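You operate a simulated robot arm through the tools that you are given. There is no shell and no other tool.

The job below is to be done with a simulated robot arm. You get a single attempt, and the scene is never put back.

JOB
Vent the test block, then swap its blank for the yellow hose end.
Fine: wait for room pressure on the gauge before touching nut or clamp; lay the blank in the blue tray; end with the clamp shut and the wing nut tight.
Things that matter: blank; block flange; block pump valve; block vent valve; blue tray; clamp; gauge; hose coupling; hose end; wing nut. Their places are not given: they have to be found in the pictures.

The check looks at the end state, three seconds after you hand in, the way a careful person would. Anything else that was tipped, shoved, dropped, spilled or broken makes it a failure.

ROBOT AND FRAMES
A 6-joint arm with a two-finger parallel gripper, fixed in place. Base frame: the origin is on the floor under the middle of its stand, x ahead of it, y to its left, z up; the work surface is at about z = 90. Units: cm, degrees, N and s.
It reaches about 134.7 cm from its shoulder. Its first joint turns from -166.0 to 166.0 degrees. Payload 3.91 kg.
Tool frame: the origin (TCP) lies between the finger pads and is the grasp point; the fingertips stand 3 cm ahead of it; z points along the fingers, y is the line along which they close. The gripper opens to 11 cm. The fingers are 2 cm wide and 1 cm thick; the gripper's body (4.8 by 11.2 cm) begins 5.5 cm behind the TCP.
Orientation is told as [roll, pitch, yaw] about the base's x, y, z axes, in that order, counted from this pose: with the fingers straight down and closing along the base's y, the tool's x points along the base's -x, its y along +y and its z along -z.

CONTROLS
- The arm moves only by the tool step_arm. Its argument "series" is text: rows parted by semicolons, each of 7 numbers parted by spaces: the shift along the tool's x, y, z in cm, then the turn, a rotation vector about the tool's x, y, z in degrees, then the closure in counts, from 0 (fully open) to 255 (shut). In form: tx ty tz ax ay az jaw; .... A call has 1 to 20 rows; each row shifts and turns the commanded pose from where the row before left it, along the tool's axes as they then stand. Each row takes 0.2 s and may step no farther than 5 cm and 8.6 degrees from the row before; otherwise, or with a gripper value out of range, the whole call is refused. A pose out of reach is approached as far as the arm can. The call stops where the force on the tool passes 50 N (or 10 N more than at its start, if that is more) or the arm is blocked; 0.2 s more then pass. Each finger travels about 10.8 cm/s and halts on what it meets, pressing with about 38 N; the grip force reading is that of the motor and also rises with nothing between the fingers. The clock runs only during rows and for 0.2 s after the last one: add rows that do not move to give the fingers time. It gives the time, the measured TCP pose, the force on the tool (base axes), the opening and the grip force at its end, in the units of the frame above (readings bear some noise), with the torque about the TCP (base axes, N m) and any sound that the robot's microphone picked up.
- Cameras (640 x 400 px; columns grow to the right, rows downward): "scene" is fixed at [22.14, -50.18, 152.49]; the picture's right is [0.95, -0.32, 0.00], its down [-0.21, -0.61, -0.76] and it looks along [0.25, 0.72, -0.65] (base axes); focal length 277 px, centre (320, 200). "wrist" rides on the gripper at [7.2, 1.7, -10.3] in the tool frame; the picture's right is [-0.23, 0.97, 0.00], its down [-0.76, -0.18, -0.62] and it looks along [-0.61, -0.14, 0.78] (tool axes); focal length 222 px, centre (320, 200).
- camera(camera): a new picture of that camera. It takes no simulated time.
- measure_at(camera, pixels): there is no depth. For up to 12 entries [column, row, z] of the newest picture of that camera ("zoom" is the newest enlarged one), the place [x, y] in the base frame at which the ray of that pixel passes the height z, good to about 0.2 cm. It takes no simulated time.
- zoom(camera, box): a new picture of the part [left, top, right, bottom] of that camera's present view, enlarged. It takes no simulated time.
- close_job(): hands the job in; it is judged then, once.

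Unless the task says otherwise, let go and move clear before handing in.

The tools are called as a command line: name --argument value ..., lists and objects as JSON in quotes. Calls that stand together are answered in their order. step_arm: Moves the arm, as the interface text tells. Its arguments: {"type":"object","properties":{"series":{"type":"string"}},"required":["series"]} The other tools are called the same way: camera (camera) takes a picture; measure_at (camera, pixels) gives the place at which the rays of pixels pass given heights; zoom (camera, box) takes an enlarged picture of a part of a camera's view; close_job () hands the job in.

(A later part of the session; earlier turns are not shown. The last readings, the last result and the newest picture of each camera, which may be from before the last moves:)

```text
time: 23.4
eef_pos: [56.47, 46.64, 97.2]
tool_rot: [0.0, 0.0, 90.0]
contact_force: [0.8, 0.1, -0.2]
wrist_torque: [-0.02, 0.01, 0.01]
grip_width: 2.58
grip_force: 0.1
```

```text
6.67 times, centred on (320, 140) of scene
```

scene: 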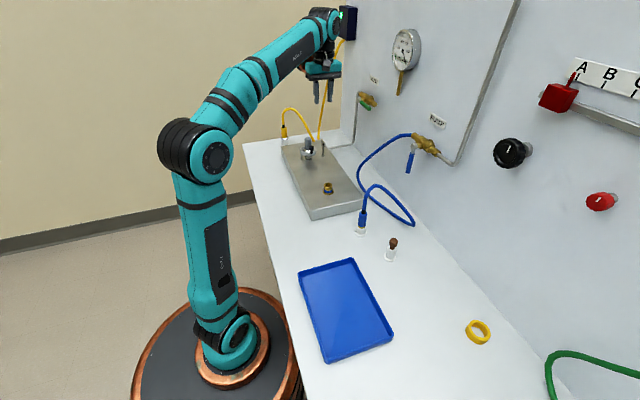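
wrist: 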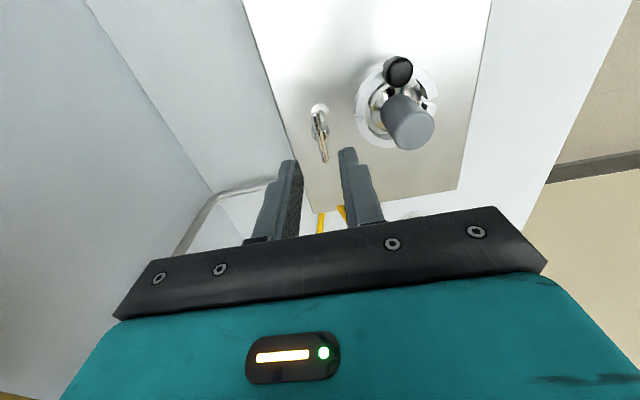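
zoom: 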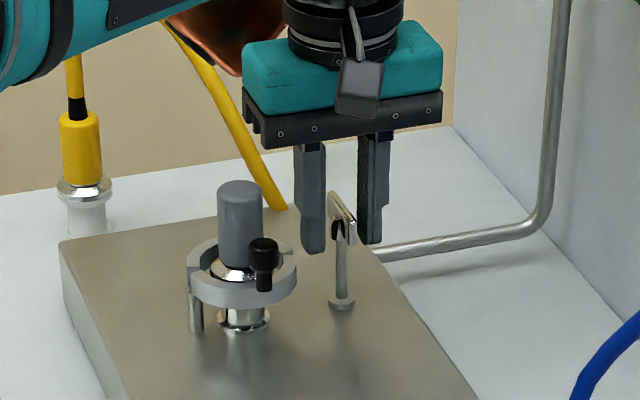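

The bar lies between the fingers with no contact. Before turning, I'll check the clearance between the copper-coloured box on the wrist and the yellow hose near zoom (190,50).

zoom --camera "scene" --box '[285, 100, 325, 135]'

camera --camera "scene"

```text
11.43 times, centred on (305, 118) of scene
```

zoom: 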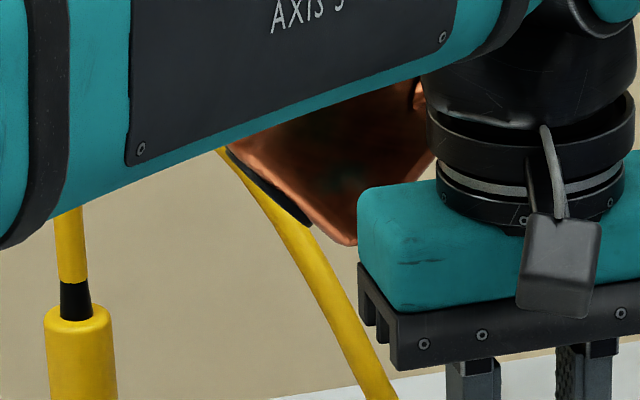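

```text
taken
```

scene: 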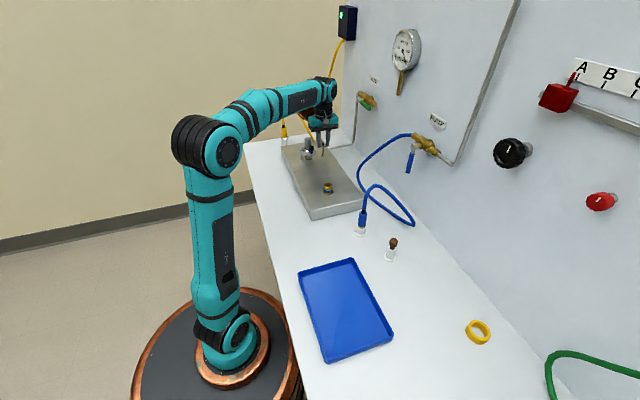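

The box's edge at zoom (310,225) sits about 2–3 cm in front of the hose, and the hose hasn't moved. I'll grip the bar and turn it counter-clockwise from above by about 40° to start, watching torque.

step_arm --series "0 0 -0.3 0 0 0 195; 0 0 0 0 0 0 255; 0 0 0 0 0 0 255; 0 0 0 0 0 -8 255; 0 0 0 0 0 -8 255; 0 0 0 0 0 -8 255; 0 0 0 0 0 -8 255; 0 0 0 0 0 -8 255; 0 0 0 0 0 0 255"

zoom --camera "wrist" --box '[240, 100, 400, 220]'

zoom --camera "scene" --box '[290, 110, 350, 170]'

```text
time: 24.7
eef_pos: [56.76, 46.41, 97.53]
tool_rot: [-0.4, 0.0, 109.5]
contact_force: [27.4, 2.5, -0.9]
wrist_torque: [-0.48, -0.98, -0.17]
grip_width: 0.76
grip_force: 45.0
stopped in row 6: the force on the tool passed its limit at 56 N (the readings are from after the stop); the commanded pose is now the measured one
```

```text
3.33 times, centred on (320, 160) of wrist
```

zoom: 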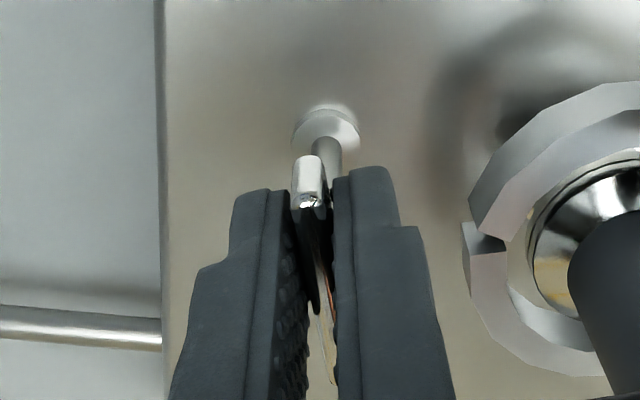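

```text
6.67 times, centred on (320, 140) of scene
```

zoom: 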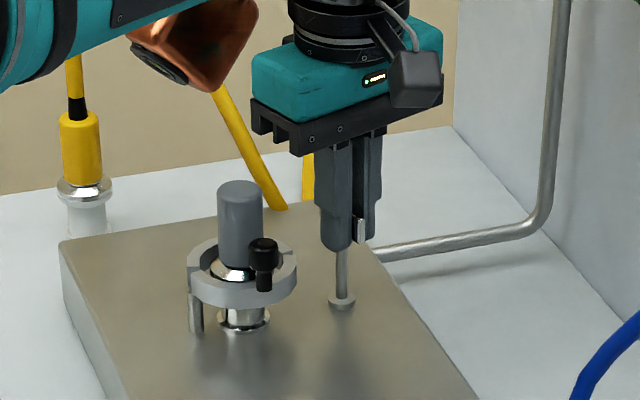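

The call stopped at a 56 N sideways force, now +27 N in x, because my grip centre is off the nut's axis; the bar does seem to follow the fingers. I'll hold still to read the residual force before correcting.

step_arm --series "0 0 0 0 0 0 255"

```text
time: 25.1
eef_pos: [56.82, 46.43, 97.61]
tool_rot: [-0.3, 0.0, 109.5]
contact_force: [36.3, 3.1, -1.2]
wrist_torque: [-0.48, -1.21, -0.23]
grip_width: 0.78
grip_force: 44.7
```

The residual is +36 N in x, so the nut's axis lies further in +x. I'll shift +x by about 0.35 cm to relieve it.

step_arm --series "0.06 -0.17 0 0 0 0 255; 0.05 -0.15 0 0 0 0 255; 0 0 0 0 0 0 255"

```text
time: 25.9
eef_pos: [56.86, 46.44, 97.54]
tool_rot: [-0.4, 0.1, 109.7]
contact_force: [0.1, -4.8, -2.6]
wrist_torque: [-0.11, 0.06, -0.01]
grip_width: 0.77
grip_force: 44.9
```

The side force is gone, with the TCP at (56.86, 46.44). I'll continue turning counter-clockwise.

step_arm --series "0 0 0 0 0 -7 255; 0 0 0 0 0 -7 255; 0 0 0 0 0 -7 255; 0 0 0 0 0 -7 255; 0 0 0 0 0 -7 255; 0 0 0 0 0 0 255"

zoom --camera "scene" --box '[290, 110, 350, 170]'

zoom --camera "wrist" --box '[240, 100, 400, 220]'

```text
time: 27.5
eef_pos: [57.31, 46.59, 97.55]
tool_rot: [-0.4, 0.4, 144.6]
contact_force: [24.9, 7.8, -2.5]
wrist_torque: [-0.11, -1.14, -0.23]
grip_width: 0.74
grip_force: 45.2
stopped in row 6: the force on the tool passed its limit at 52 N (the readings are from after the stop); the commanded pose is now the measured one
```

```text
6.67 times, centred on (320, 140) of scene
```

zoom: 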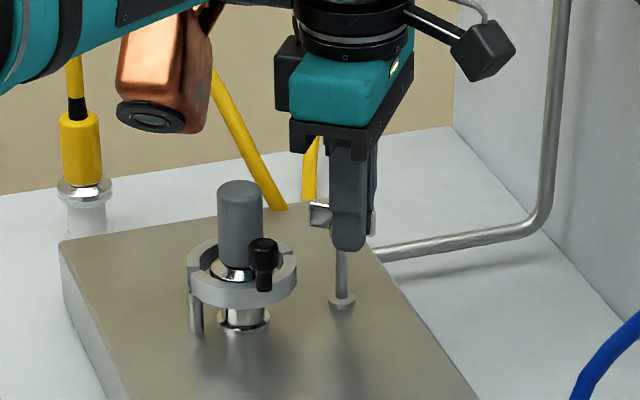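

```text
3.33 times, centred on (320, 160) of wrist
```

zoom: 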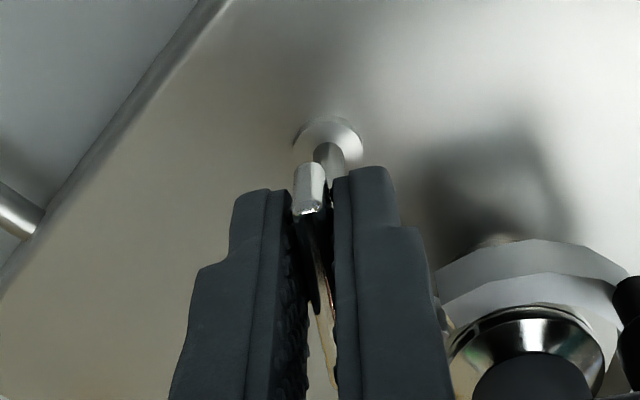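

The nut turned with the grip to yaw 144.6°, but the side force built up again to +25 N in x. I'll relieve it with a small +x shift and see where it balances.

step_arm --series "0.16 -0.12 0 0 0 0 255; 0 0 0 0 0 0 255"

```text
time: 28.1
eef_pos: [57.27, 46.6, 97.64]
tool_rot: [-0.2, 0.3, 144.6]
contact_force: [8.8, 0.9, -14.8]
wrist_torque: [-0.46, -0.73, -0.08]
grip_width: 0.78
grip_force: 45.3
```

The balance points at two yaws fit a nut axis near (56.8, 47.1), so I gripped the bar about 0.7 cm off-centre along its length. I'll open slightly, shift 0.7 cm along the bar, regrip and check the force.

step_arm --series "0 0 0 0 0 0 215; 0 0 0 0 0 0 215; -0.35 -0.05 0 0 0 0 215; -0.35 -0.05 0 0 0 0 215; 0 0 0 0 0 0 215; 0 0 0 0 0 0 215"

zoom --camera "wrist" --box '[240, 100, 400, 220]'

zoom --camera "scene" --box '[290, 110, 350, 170]'

```text
time: 29.5
eef_pos: [56.66, 47.01, 97.78]
tool_rot: [-0.4, 0.3, 144.6]
contact_force: [-0.5, -0.2, -0.4]
wrist_torque: [0.01, -0.02, -0.01]
grip_width: 1.74
grip_force: 0.1
```

```text
3.33 times, centred on (320, 160) of wrist
```

zoom: 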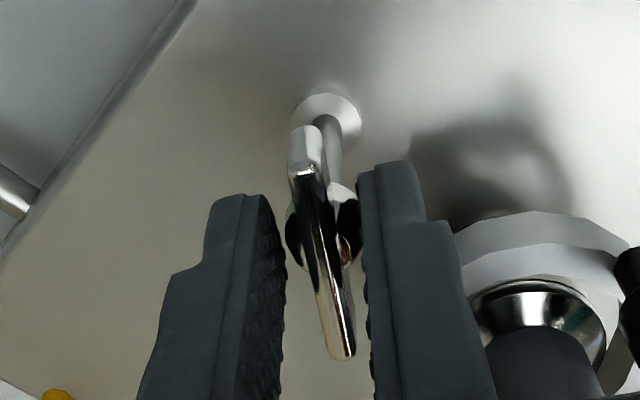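

```text
6.67 times, centred on (320, 140) of scene
```

zoom: 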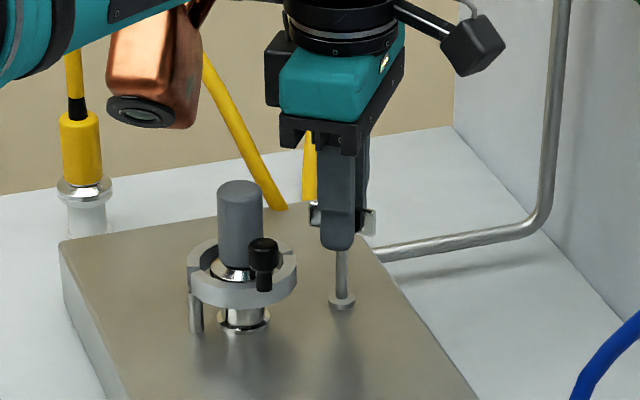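

The hub at zoom (320,240) now sits almost on the tool axis. I'll regrip and keep turning counter-clockwise.

step_arm --series "0 0 0 0 0 0 255; 0 0 0 0 0 0 255; 0 0 0 0 0 -7 255; 0 0 0 0 0 -7 255; 0 0 0 0 0 -7 255; 0 0 0 0 0 -7 255; 0 0 0 0 0 -7 255; 0 0 0 0 0 0 255"

zoom --camera "scene" --box '[290, 110, 350, 170]'

```text
time: 31.3
eef_pos: [56.7, 46.97, 97.73]
tool_rot: [-0.3, 0.6, 179.7]
contact_force: [-9.9, -6.8, 6.4]
wrist_torque: [-0.16, 0.38, 0.03]
grip_width: 0.8
grip_force: 45.0
```

```text
6.67 times, centred on (320, 140) of scene
```

zoom: 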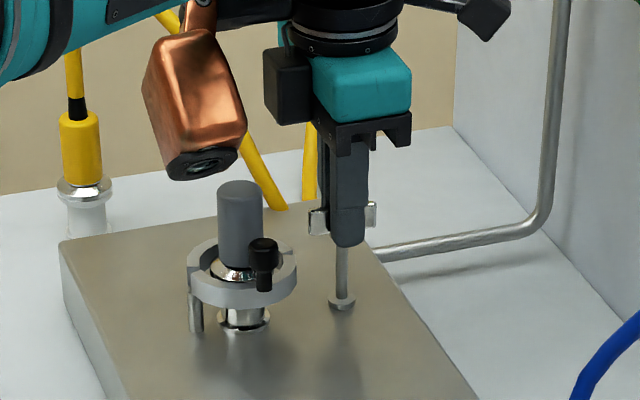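

The bar has turned about 90° in total with only about 10 N of side force. The box passes roughly 2 cm above the blank, so I'll continue counter-clockwise.

step_arm --series "0 0 0 0 0 -7 255; 0 0 0 0 0 -7 255; 0 0 0 0 0 -7 255; 0 0 0 0 0 -7 255; 0 0 0 0 0 -7 255; 0 0 0 0 0 -7 255; 0 0 0 0 0 0 255"

zoom --camera "scene" --box '[290, 110, 350, 170]'

```text
time: 32.6
eef_pos: [56.6, 47.07, 97.7]
tool_rot: [0.8, 0.8, -144.5]
contact_force: [31.1, -21.8, 1.8]
wrist_torque: [-0.77, -0.68, -0.02]
grip_width: 0.8
grip_force: 45.2
out of reach, approached as far as the arm can: row 6
stopped in row 6: the force on the tool passed its limit at 78 N (the readings are from after the stop); the commanded pose is now the measured one
```

```text
6.67 times, centred on (320, 140) of scene
```

zoom: 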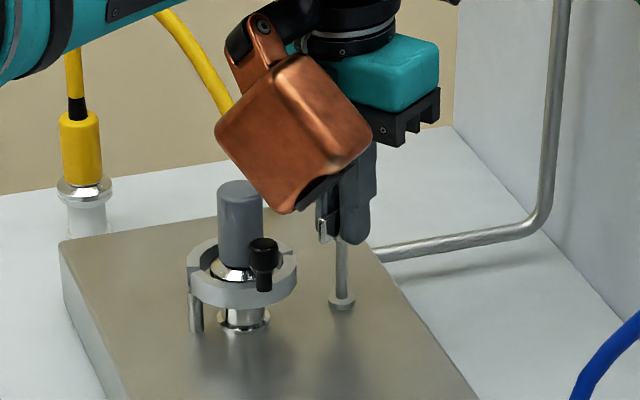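

The wrist reached its turning limit near yaw 215°. I'll release the bar, lift 5 cm and wind back 180° for another bite, checking the clamp and nut on the way.

step_arm --series "0 0 0 0 0 0 205; 0 0 0 0 0 0 205; 0 0 -2.5 0 0 0 205; 0 0 -2.5 0 0 0 205; 0 0 0 0 0 7.5 205; 0 0 0 0 0 7.5 205; 0 0 0 0 0 7.5 205; 0 0 0 0 0 7.5 205; 0 0 0 0 0 7.5 205; 0 0 0 0 0 7.5 205; 0 0 0 0 0 7.5 205; 0 0 0 0 0 7.5 205; 0 0 0 0 0 7.5 205; 0 0 0 0 0 7.5 205; 0 0 0 0 0 7.5 205; 0 0 0 0 0 7.5 205"

zoom --camera "scene" --box '[290, 110, 350, 170]'

camera --camera "wrist"

```text
time: 36.0
eef_pos: [56.24, 47.33, 102.71]
tool_rot: [-0.7, 0.7, 125.6]
contact_force: [-0.1, -0.6, -0.2]
wrist_torque: [0.02, 0.04, -0.01]
grip_width: 2.15
grip_force: 0.0
```

```text
6.67 times, centred on (320, 140) of scene
```

zoom: 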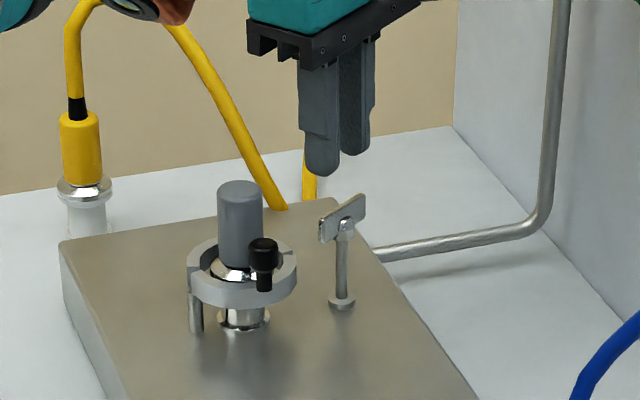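

```text
taken
```

wrist: 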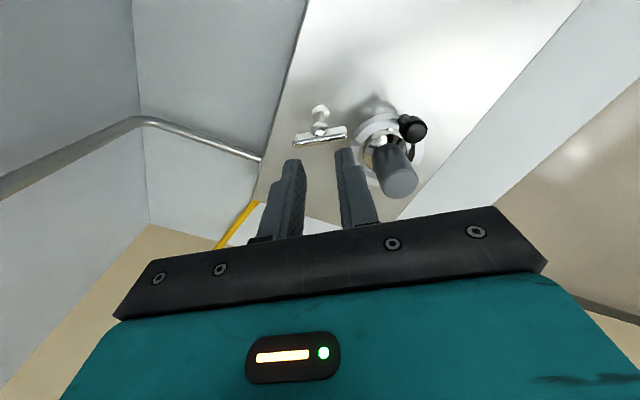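

The T-bar has visibly turned about 125°, now running from zoom (322,235) to (365,200). I'll compare its height with the start view before deciding how much further to turn.

zoom --camera "scene" --box '[290, 130, 340, 170]'

zoom --camera "wrist" --box '[270, 80, 430, 200]'

```text
10.00 times, centred on (315, 150) of scene
```

zoom: 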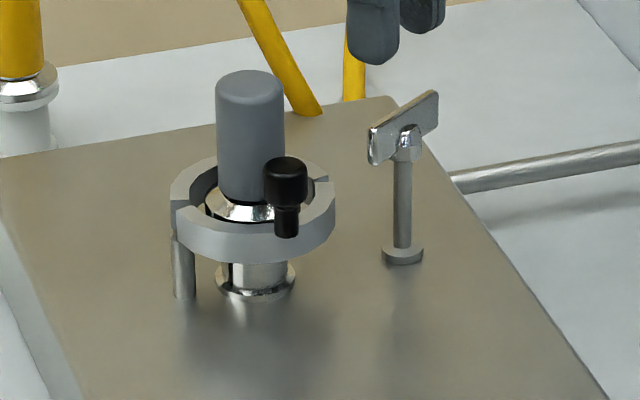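

```text
3.33 times, centred on (350, 140) of wrist
```

zoom: 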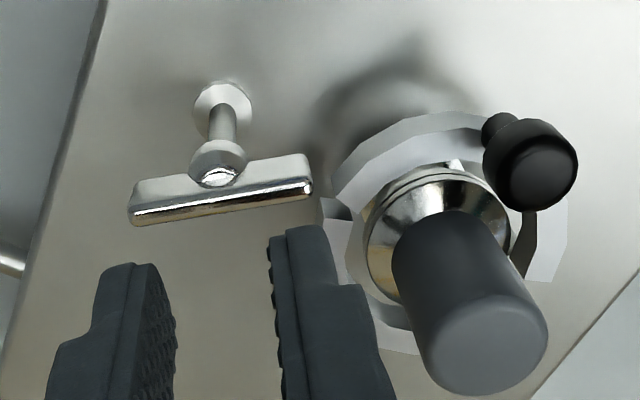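

The bar is at the same height as before, so the nut doesn't climb and more turning is safe. I'll wind back another 90° to yaw ≈ 35.5° for a second bite.

step_arm --series "0 0 0 0 0 7.5 200; 0 0 0 0 0 7.5 200; 0 0 0 0 0 7.5 200; 0 0 0 0 0 7.5 200; 0 0 0 0 0 7.5 200; 0 0 0 0 0 7.5 200; 0 0 0 0 0 7.5 200; 0 0 0 0 0 7.5 200; 0 0 0 0 0 7.5 200; 0 0 0 0 0 7.5 200; 0 0 0 0 0 7.5 200; 0 0 0 0 0 7.5 200; 0 0 0 0 0 0 200"

zoom --camera "wrist" --box '[240, 80, 400, 200]'

zoom --camera "scene" --box '[290, 70, 390, 170]'

```text
time: 38.8
eef_pos: [56.25, 47.41, 102.66]
tool_rot: [-0.7, -0.7, 35.7]
contact_force: [-0.5, -0.3, -0.6]
wrist_torque: [-0.01, -0.01, -0.01]
grip_width: 2.38
grip_force: 0.1
```

```text
3.33 times, centred on (320, 140) of wrist
```

zoom: 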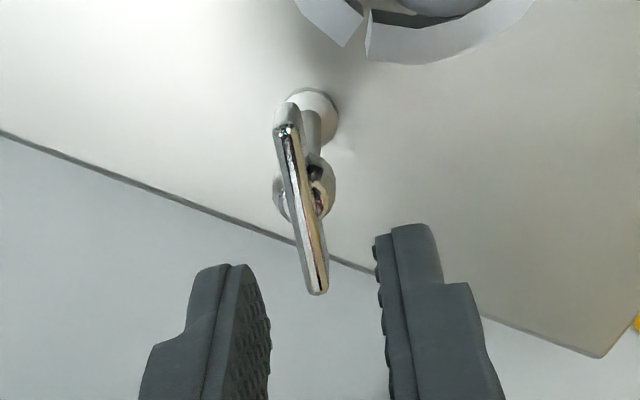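

```text
4.00 times, centred on (340, 120) of scene
```

zoom: 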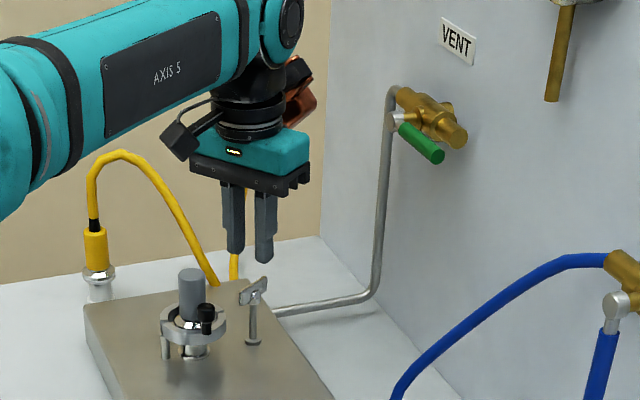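

A constant 1° tilt remains from the limit stop, which I'll remove. I'll measure the bar and post base again from this view.

measure_at --camera "wrist" --pixels '[[309.5, 119, 97.6], [319.4, 167, 97.6], [314.5, 143, 97.6], [316, 113, 90], [314.5, 143, 97]]'

measure_at --camera "scene" --pixels '[[323.2, 155.5, 90], [324, 142.5, 97]]'

```text
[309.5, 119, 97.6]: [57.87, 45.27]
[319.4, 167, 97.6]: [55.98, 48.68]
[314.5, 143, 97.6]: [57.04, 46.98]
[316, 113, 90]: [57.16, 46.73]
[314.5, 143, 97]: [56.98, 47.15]
```

```text
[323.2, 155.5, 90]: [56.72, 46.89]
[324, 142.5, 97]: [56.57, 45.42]
```

Those wrist values came from the older picture at yaw 125°. I'll take a fresh one and measure again.

camera --camera "wrist"

measure_at --camera "wrist" --pixels '[[309.5, 119, 97.6], [319.4, 167, 97.6], [314.5, 143, 97.6], [317, 113, 90], [314.5, 143, 97]]'

```text
taken
```

wrist: 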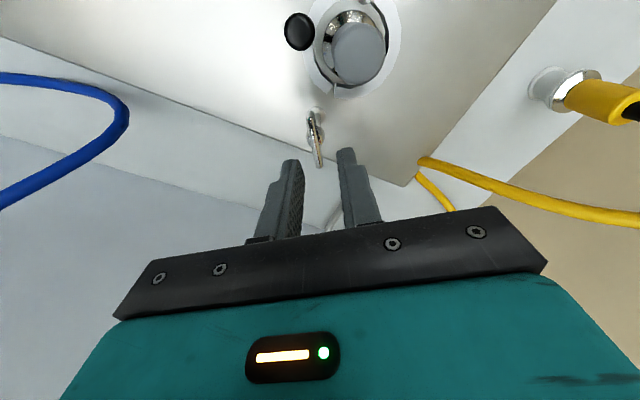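

```text
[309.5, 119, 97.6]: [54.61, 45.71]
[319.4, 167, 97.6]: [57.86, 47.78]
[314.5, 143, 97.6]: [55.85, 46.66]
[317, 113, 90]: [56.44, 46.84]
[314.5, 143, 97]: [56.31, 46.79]
```

The bar centre is around (56.5, 46.9) at about 33°. I'll remove the tilt, centre over the axis, descend and grip, then read the force before turning.

step_arm --series "0 0 0 -0.7 0.7 0 200; -0.05 -0.6 0 0 0 0 200; 0 0 0 0 0 0 200; 0 0 2.5 0 0 0 200; 0 0 2.4 0 0 0 200; 0 0 0 0 0 0 200; 0 0 0 0 0 0 255; 0 0 0 0 0 0 255; 0 0 0 0 0 0 255"

zoom --camera "wrist" --box '[240, 100, 400, 220]'

```text
time: 40.8
eef_pos: [56.77, 47.07, 97.73]
tool_rot: [0.0, 0.0, 35.6]
contact_force: [2.9, -3.2, -3.7]
wrist_torque: [0.64, -0.86, 0.03]
grip_width: 0.57
grip_force: 45.5
```

```text
3.33 times, centred on (320, 160) of wrist
```

zoom: 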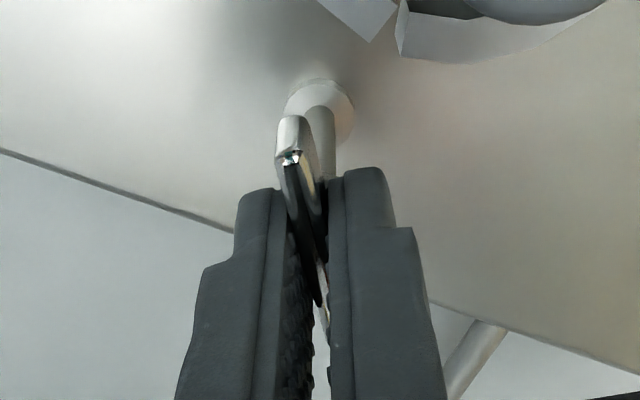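

The grip is centred at (56.77, 47.07) with forces under 5 N. I'll continue counter-clockwise.

step_arm --series "0 0 0 0 0 -7 255; 0 0 0 0 0 -7 255; 0 0 0 0 0 -7 255; 0 0 0 0 0 -7 255; 0 0 0 0 0 -7 255; 0 0 0 0 0 -7 255; 0 0 0 0 0 -7 255; 0 0 0 0 0 -7 255; 0 0 0 0 0 -7 255; 0 0 0 0 0 -7 255; 0 0 0 0 0 0 255"

zoom --camera "scene" --box '[290, 110, 350, 170]'

```text
time: 43.2
eef_pos: [56.7, 46.79, 97.8]
tool_rot: [0.0, 0.1, 105.7]
contact_force: [0.0, 11.2, 4.3]
wrist_torque: [0.62, -0.02, -0.99]
grip_width: 1.15
grip_force: 45.3
```

```text
6.67 times, centred on (320, 140) of scene
```

zoom: 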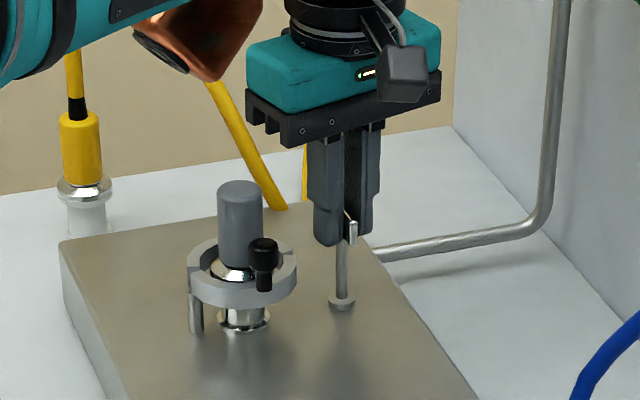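

The z-torque is now −1 N·m and the grip has spread to 1.15 cm, so the nut has hit its loosened stop after about a half turn and the bar is twisting in the fingers. I'll back off, release and lift clear.

step_arm --series "0 0 0 0 0 7 255; 0 0 0 0 0 7 255; 0 0 0 0 0 0 200; 0 0 0 0 0 0 190; 0 0 -3 0 0 0 190; 0 0 -4 0 0 0 190; 0 0 -4 0 0 0 190; 0 0 0 0 0 0 190"

zoom --camera "scene" --box '[290, 130, 340, 170]'

camera --camera "wrist"

zoom --camera "wrist" --box '[270, 80, 430, 200]'

```text
time: 45.0
eef_pos: [56.76, 46.72, 108.95]
tool_rot: [-0.1, -0.1, 91.7]
contact_force: [1.0, 0.1, -0.1]
wrist_torque: [0.02, 0.0, 0.04]
grip_width: 2.79
grip_force: 0.0
```

```text
10.00 times, centred on (315, 150) of scene
```

zoom: 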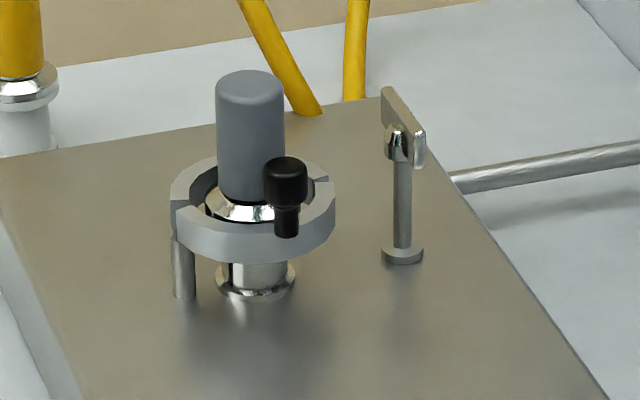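

```text
taken
```

wrist: 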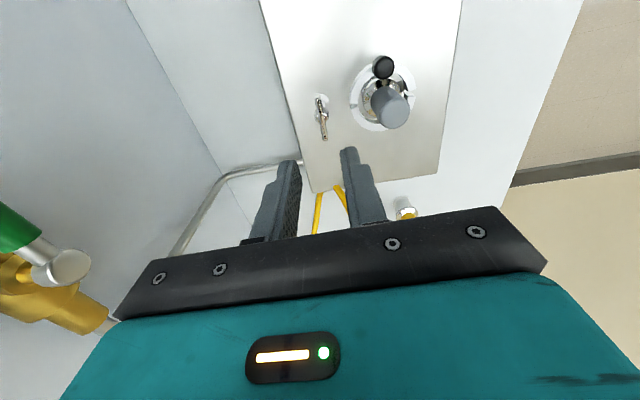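

```text
3.33 times, centred on (350, 140) of wrist
```

zoom: 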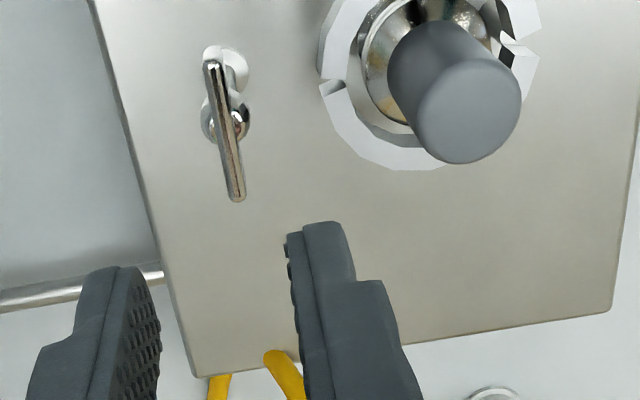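

The wing nut is now loosened by a half turn, with the bar along y again at zoom (225,130), and the gauge is at room pressure. Next I'll locate the black knob and hinge precisely to swing the clamp open.

measure_at --camera "wrist" --pixels '[[383, 65, 96], [383, 65, 97], [383, 65, 98], [396, 111, 99], [396, 111, 99.5], [410, 103, 94.5], [348, 105, 94.5], [323, 125, 97.5]]'

measure_at --camera "scene" --pixels '[[311.6, 146.5, 96], [311.6, 146.5, 97], [311.6, 146.5, 98], [308, 138, 99], [308, 138, 99.5], [301.5, 159.5, 89.7], [304.5, 150, 94.5], [315, 148, 94.5]]'

zoom --camera "scene" --box '[300, 138, 324, 162]'

zoom --camera "wrist" --box '[340, 40, 430, 140]'

```text
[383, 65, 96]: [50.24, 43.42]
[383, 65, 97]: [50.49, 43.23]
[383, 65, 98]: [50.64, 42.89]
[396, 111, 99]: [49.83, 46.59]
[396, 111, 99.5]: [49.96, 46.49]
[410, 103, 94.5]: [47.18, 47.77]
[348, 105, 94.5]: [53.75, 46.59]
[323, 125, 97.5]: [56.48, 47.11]
```

```text
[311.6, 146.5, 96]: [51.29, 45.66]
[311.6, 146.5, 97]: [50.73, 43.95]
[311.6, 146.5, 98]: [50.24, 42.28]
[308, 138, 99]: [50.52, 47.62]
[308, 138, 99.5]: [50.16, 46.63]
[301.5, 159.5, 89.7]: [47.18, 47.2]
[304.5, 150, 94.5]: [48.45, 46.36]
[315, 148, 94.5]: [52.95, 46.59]
```

```text
16.00 times, centred on (312, 150) of scene
```

zoom: 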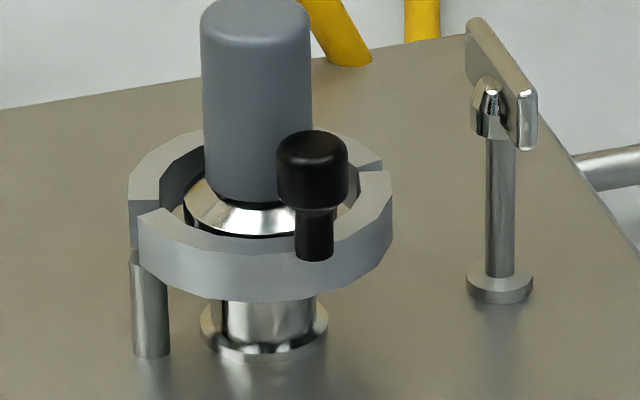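

```text
4.00 times, centred on (385, 90) of wrist
```

zoom: 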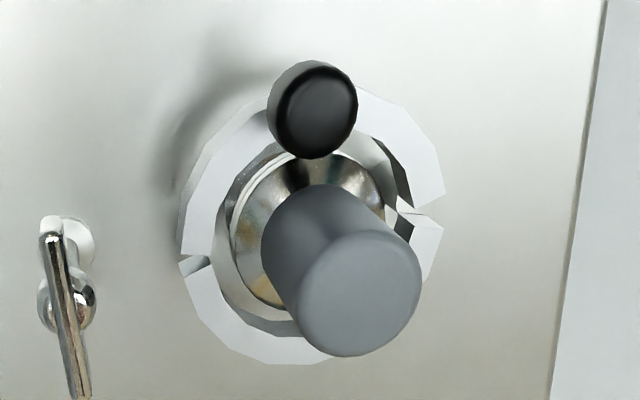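

The knob cap's top is at about (50.55, 43.35, 97.3) and the hinge post at (47.2, 47.2). I'll move over the knob, keeping the tips above the ring top at z 94.5.

step_arm --series "0 0 0 0 0 1.7 180; 1.7 3.1 0 0 0 0 180; 1.6 3.15 0 0 0 0 180; 0 0 3 0 0 0 180; 0 0 2.5 0 0 0 180; 0 0 0 0 0 0 180"

camera --camera "wrist"

zoom --camera "wrist" --box '[240, 100, 400, 220]'

zoom --camera "scene" --box '[280, 110, 340, 170]'

```text
time: 46.4
eef_pos: [50.41, 43.44, 103.41]
tool_rot: [-0.1, 0.0, 90.0]
contact_force: [-1.0, 0.0, -0.3]
wrist_torque: [0.0, -0.03, 0.0]
grip_width: 3.23
grip_force: 0.0
```

```text
taken
```

wrist: 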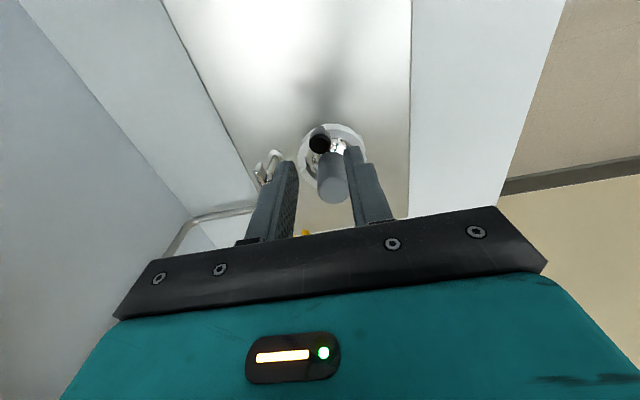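

```text
3.33 times, centred on (320, 160) of wrist
```

zoom: 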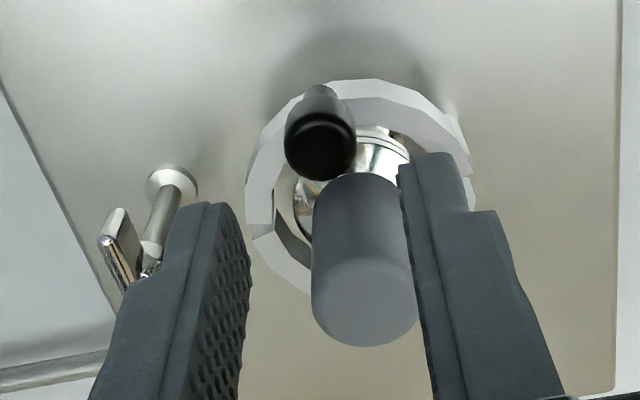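

```text
6.67 times, centred on (310, 140) of scene
```

zoom: 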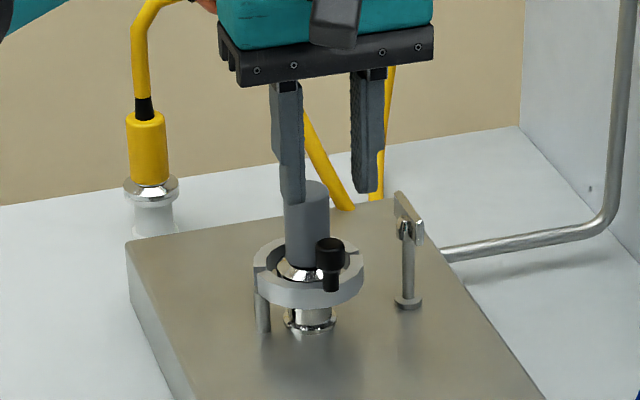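

The knob cap is at wrist (320,143), roughly in line with the tool axis. I'll verify by measuring.

measure_at --camera "wrist" --pixels '[[319.5, 144, 97.3], [319.5, 144, 96.5], [332, 190, 99.4], [332, 190, 99], [335, 112, 94.5]]'

```text
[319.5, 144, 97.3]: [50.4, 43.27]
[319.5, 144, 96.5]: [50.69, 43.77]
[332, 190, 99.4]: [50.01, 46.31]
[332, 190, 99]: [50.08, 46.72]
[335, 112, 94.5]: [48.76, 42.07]
```

The knob is at about (50.45, 43.35), under the tool axis. I'll descend to z 98 and grip it.

step_arm --series "0 0 2.7 0 0 0 180; 0 0 2.7 0 0 0 180; 0 0 0 0 0 0 180; 0 0 0 0 0 0 255; 0 0 0 0 0 0 255; 0 0 0 0 0 0 255"

zoom --camera "scene" --box '[290, 120, 335, 165]'

zoom --camera "wrist" --box '[240, 100, 400, 220]'

```text
time: 47.8
eef_pos: [50.34, 43.47, 98.01]
tool_rot: [-0.1, 0.0, 89.9]
contact_force: [7.7, -3.9, -1.9]
wrist_torque: [0.02, -0.17, 0.01]
grip_width: 1.7
grip_force: 44.9
```

```text
8.89 times, centred on (312, 142) of scene
```

zoom: 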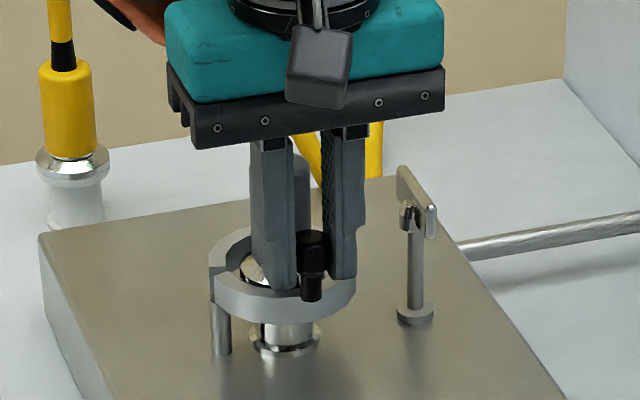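

```text
3.33 times, centred on (320, 160) of wrist
```

zoom: 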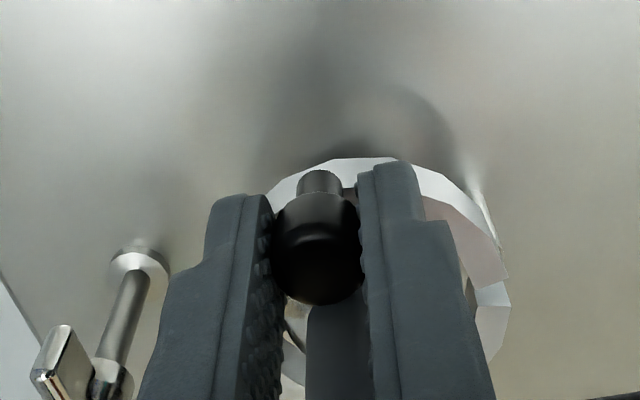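

The knob is gripped at 1.7 cm wide. I'll swing it in small steps along the arc about the hinge at (47.15, 47.3), starting with 20°, and check the forces.

step_arm --series "0.25 0.35 0 0 0 0 255; 0.25 0.36 0 0 0 0 255; 0.19 0.4 0 0 0 0 255; 0.18 0.4 0 0 0 0 255; 0 0 0 0 0 0 255"

zoom --camera "scene" --box '[290, 120, 335, 165]'

```text
time: 49.0
eef_pos: [48.87, 42.63, 97.95]
tool_rot: [0.0, 0.0, 90.0]
contact_force: [7.8, -12.4, 10.3]
wrist_torque: [-0.29, -0.14, -0.05]
grip_width: 1.68
grip_force: 45.2
```

```text
8.89 times, centred on (312, 142) of scene
```

zoom: 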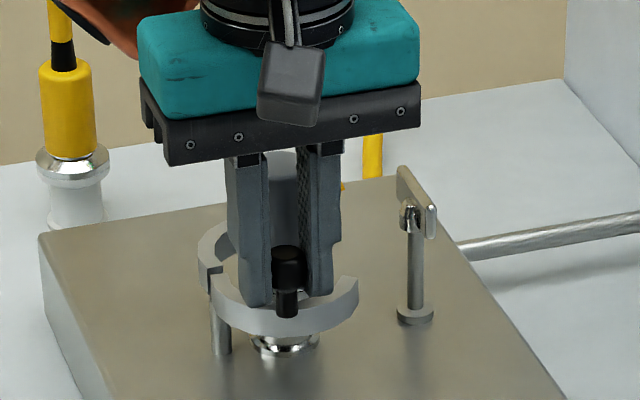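

The near half is swinging open with forces around 15 N. I'll continue along the arc.

step_arm --series "0.2 0.42 0 0 0 0 255; 0.2 0.42 0 0 0 0 255; 0.04 0.44 0 0 0 0 255; 0.04 0.44 0 0 0 0 255; -0.04 0.44 0 0 0 0 255; -0.04 0.44 0 0 0 0 255; -0.12 0.43 0 0 0 0 255; -0.12 0.43 0 0 0 0 255; 0 0 0 0 0 0 255"

zoom --camera "scene" --box '[290, 120, 335, 165]'

```text
time: 51.0
eef_pos: [45.47, 42.53, 97.85]
tool_rot: [0.0, 0.1, 90.0]
contact_force: [4.0, -1.6, 2.0]
wrist_torque: [-0.14, -0.08, -0.18]
grip_width: 1.7
grip_force: 45.3
```

```text
8.89 times, centred on (312, 142) of scene
```

zoom: 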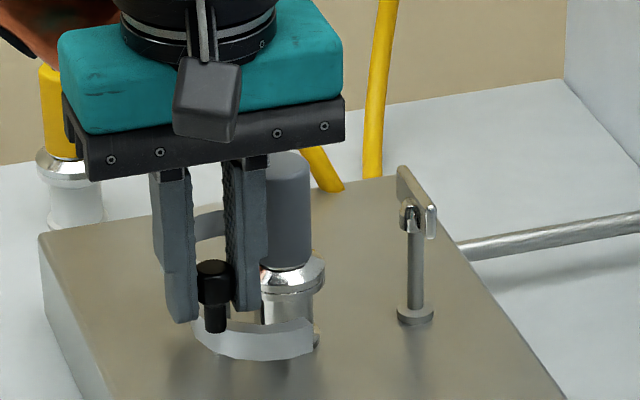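

Both halves are opening symmetrically and the chrome flange at (290,275) is already exposed. I'll swing on to about 90° open.

step_arm --series "-0.13 0.43 0 0 0 0 255; -0.13 0.43 0 0 0 0 255; -0.25 0.36 0 0 0 0 255; -0.25 0.36 0 0 0 0 255; -0.31 0.31 0 0 0 0 255; -0.31 0.31 0 0 0 0 255; 0 0 0 0 0 0 255"

zoom --camera "scene" --box '[290, 120, 335, 165]'

```text
time: 51.8
eef_pos: [44.97, 42.72, 97.92]
tool_rot: [-0.4, 0.2, 89.8]
contact_force: [44.5, -27.4, 1.1]
wrist_torque: [-1.09, -0.77, -0.12]
grip_width: 1.7
grip_force: 44.8
stopped in row 3: the force on the tool passed its limit at 59 N (the readings are from after the stop); the commanded pose is now the measured one
```

```text
8.89 times, centred on (312, 142) of scene
```

zoom: 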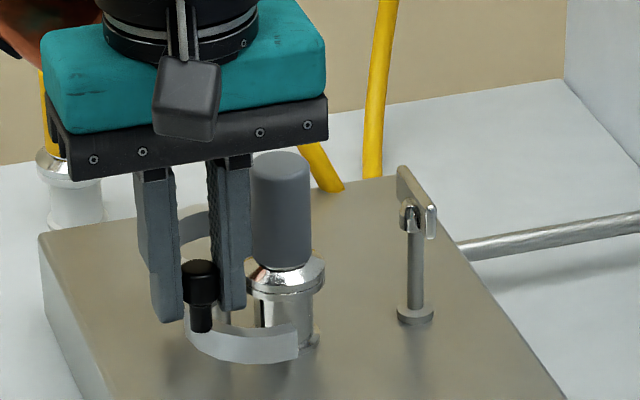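

The clamp has reached its open stop at about 65°, with the knob at (45, 42.7), and the flange is clear. I'll ease back, release the knob and lift.

step_arm --series "0.1 -0.2 0 0 0 0 255; 0 0 0 0 0 0 180; 0 0 0 0 0 0 175; 0 0 -3 0 0 0 175; 0 0 -4 0 0 0 175; 0 0 -4 0 0 0 175; 0 0 0 0 0 0 175"

zoom --camera "scene" --box '[290, 125, 335, 165]'

camera --camera "wrist"

zoom --camera "wrist" --box '[220, 80, 380, 200]'

zoom --camera "scene" --box '[385, 20, 430, 80]'

```text
time: 53.4
eef_pos: [44.78, 42.67, 108.91]
tool_rot: [-0.3, 0.0, 90.0]
contact_force: [0.2, 0.4, 0.6]
wrist_torque: [0.03, 0.02, -0.02]
grip_width: 3.45
grip_force: 0.1
```

```text
10.00 times, centred on (312, 145) of scene
```

zoom: 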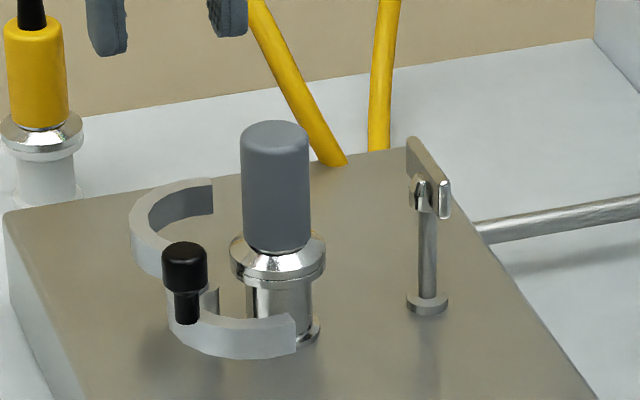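

```text
taken
```

wrist: 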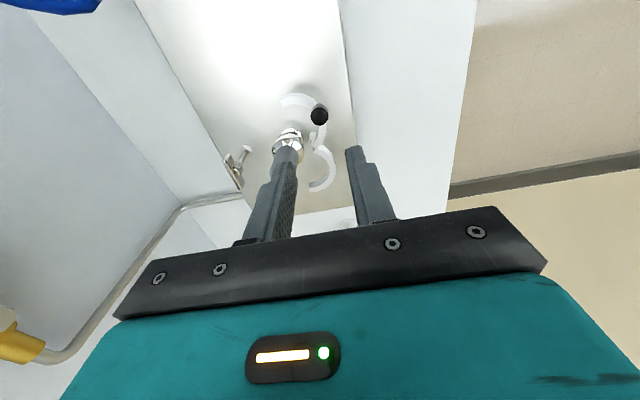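

```text
3.33 times, centred on (300, 140) of wrist
```

zoom: 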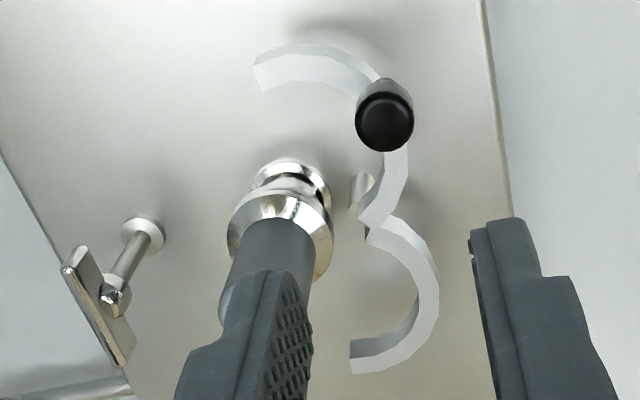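

```text
6.67 times, centred on (408, 50) of scene
```

zoom: 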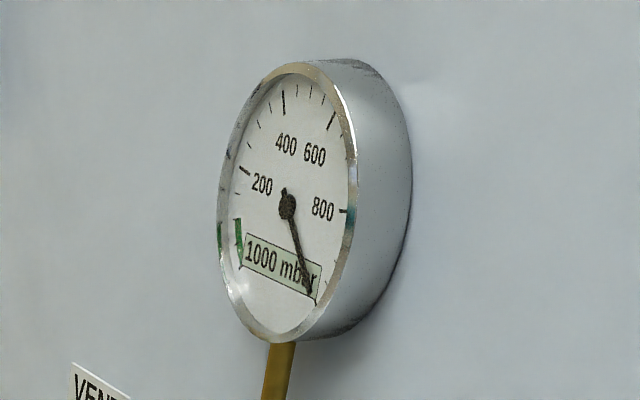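

The clamp is fully open with both halves splayed, the blank stands free on the flange, and the gauge still reads 1000 mbar. I'll move above the blank at (50.15, 46.5) and check alignment.

step_arm --series "-1.9 -2.7 0 0 0 0 150; -1.93 -2.67 0 0 0 0 150; 0 0 3 0 0 0 150; 0 0 0 0.3 0 0 150; 0 0 0 0 0 0 150"

camera --camera "wrist"

zoom --camera "wrist" --box '[240, 100, 400, 220]'

zoom --camera "scene" --box '[280, 110, 340, 170]'

```text
time: 54.6
eef_pos: [50.08, 46.84, 105.95]
tool_rot: [-0.7, 0.0, 89.9]
contact_force: [0.2, -0.3, -0.8]
wrist_torque: [0.01, -0.01, 0.02]
grip_width: 4.52
grip_force: 0.1
```

```text
taken
```

wrist: 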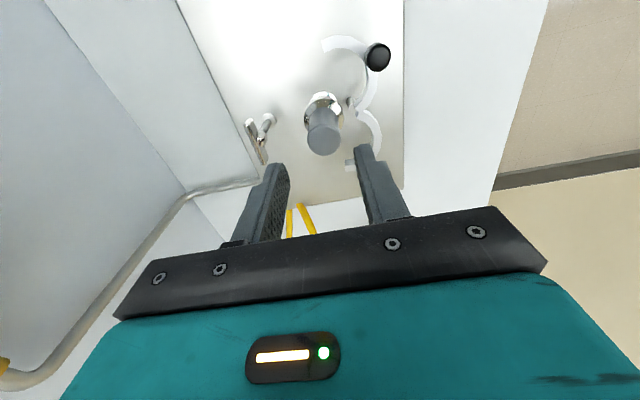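

```text
3.33 times, centred on (320, 160) of wrist
```

zoom: 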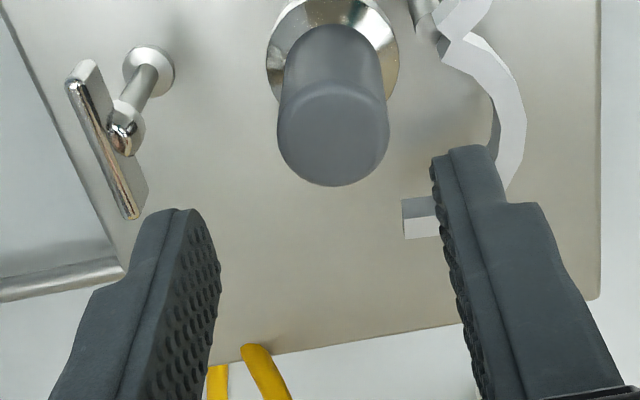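

```text
6.67 times, centred on (310, 140) of scene
```

zoom: 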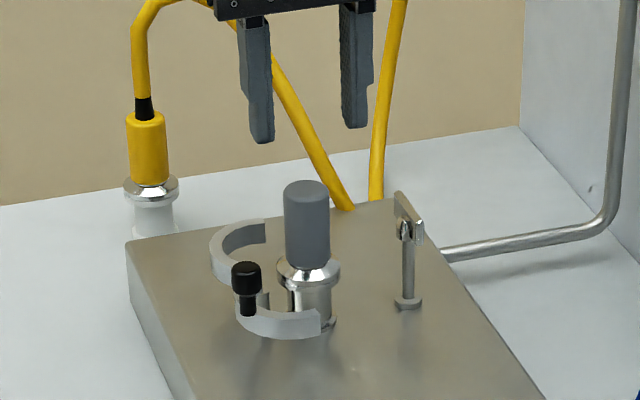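

My tilt correction had the wrong sign, so I'll fix that. First I'll measure the blank's top at wrist (324,142).

measure_at --camera "wrist" --pixels '[[324, 142, 99.4], [324, 142, 99], [319.5, 119, 95]]'

```text
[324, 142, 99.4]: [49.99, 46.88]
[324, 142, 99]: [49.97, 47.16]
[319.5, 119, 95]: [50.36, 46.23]
```

The blank's centre is about (50.05, 46.7). I'll fix the tilt, nudge −y slightly, descend around the grey body and grip.

step_arm --series "0.2 0 0 -0.7 0 0 150; 0 0 2.7 0 0 0 150; 0 0 2.6 0 0 0 150; 0 0 2.6 0 0 0 150; 0 0 0 0 0 0 150; 0 0 0 0 0 0 255; 0 0 0 0 0 0 255; 0 0 0 0 0 0 255"

zoom --camera "scene" --box '[280, 110, 340, 170]'

```text
time: 56.4
eef_pos: [50.37, 46.83, 98.16]
tool_rot: [0.1, 0.1, 89.9]
contact_force: [-6.9, -1.3, -2.5]
wrist_torque: [-0.03, 0.31, 0.04]
grip_width: 2.69
grip_force: 37.8
```

```text
6.67 times, centred on (310, 140) of scene
```

zoom: 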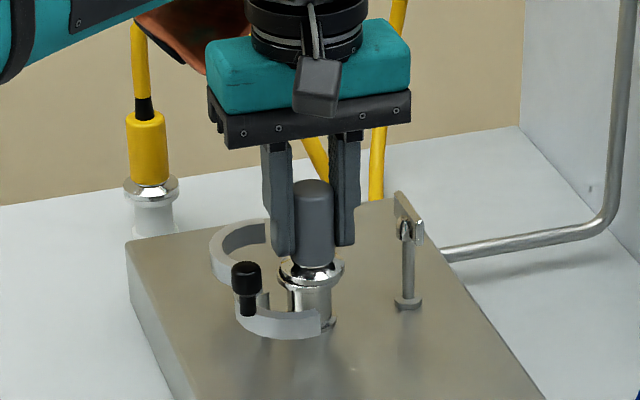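

The blank is gripped at 2.69 cm. I'll lift it straight up gently.

step_arm --series "0 0 -0.5 0 0 0 255; 0 0 -1 0 0 0 255; 0 0 -2 0 0 0 255; 0 0 -3 0 0 0 255; 0 0 -4 0 0 0 255; 0 0 -4 0 0 0 255; 0 0 0 0 0 0 255"

zoom --camera "scene" --box '[280, 90, 350, 170]'

camera --camera "scene"

```text
time: 58.0
eef_pos: [50.14, 46.54, 112.45]
tool_rot: [0.1, 0.0, 89.8]
contact_force: [-0.2, 0.4, 0.4]
wrist_torque: [-0.02, -0.02, 0.02]
grip_width: 0.0
grip_force: 37.6
```

```text
5.00 times, centred on (315, 130) of scene
```

zoom: 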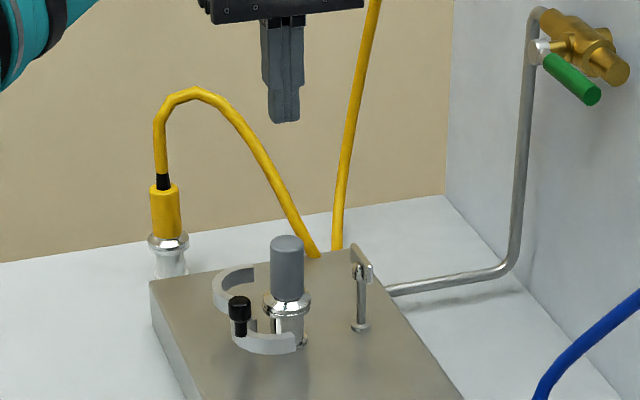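

```text
taken
```

scene: 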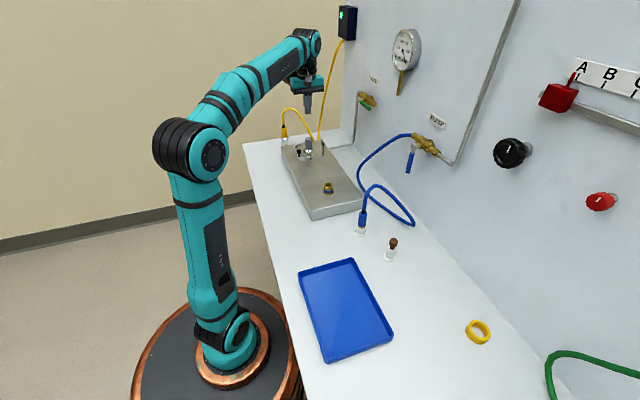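

The fingers slid off: the opening reads 0.0 and the blank at zoom (288,275) is still seated on the flange. I'll look closely at how it sits before trying again.

zoom --camera "scene" --box '[298, 136, 322, 162]'

camera --camera "wrist"

zoom --camera "wrist" --box '[270, 60, 390, 160]'

```text
15.38 times, centred on (310, 149) of scene
```

zoom: 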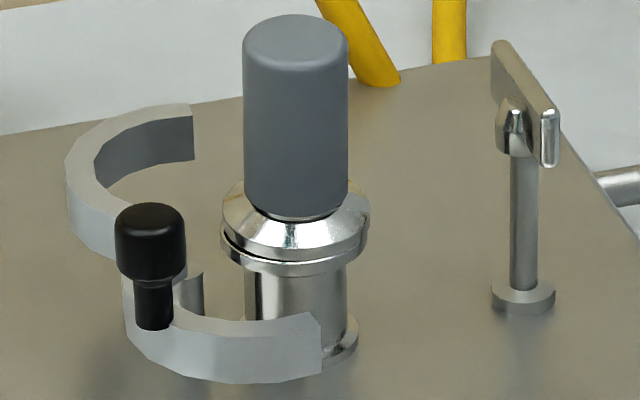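

```text
taken
```

wrist: 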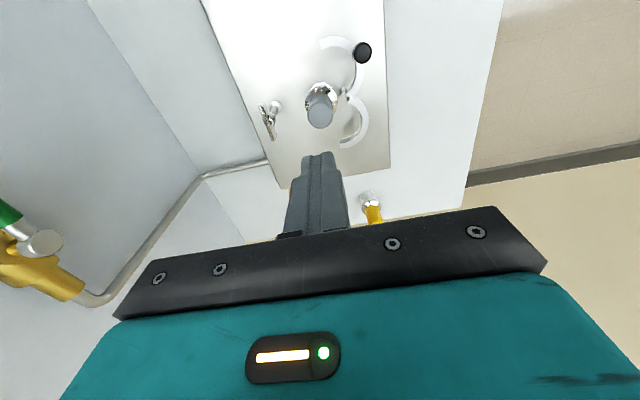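

```text
4.00 times, centred on (330, 110) of wrist
```

zoom: 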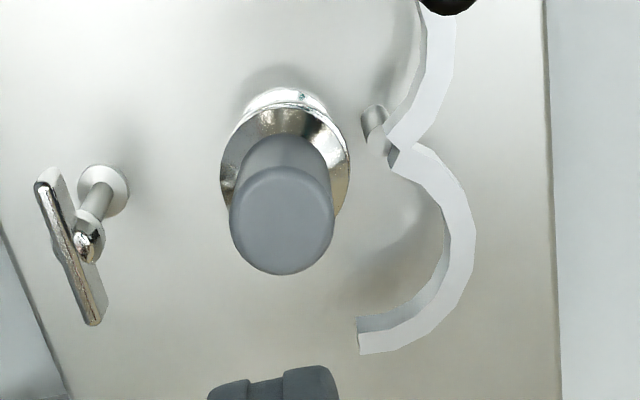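

The blank is slightly cocked, with a dark gap on the left of the chrome joint at (240,260), so the seal was sticking and has partly broken. I'll measure it, regrip lower, and lift more slowly with a slight twist.

measure_at --camera "wrist" --pixels '[[320.5, 116, 99.4], [320.5, 116, 99], [317, 95, 95]]'

measure_at --camera "scene" --pixels '[[308.4, 138.6, 99.4], [308.4, 138.6, 99.8]]'

```text
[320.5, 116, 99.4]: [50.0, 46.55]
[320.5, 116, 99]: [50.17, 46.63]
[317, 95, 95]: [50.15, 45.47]
```

```text
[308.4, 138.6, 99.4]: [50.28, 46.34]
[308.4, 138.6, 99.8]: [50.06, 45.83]
```

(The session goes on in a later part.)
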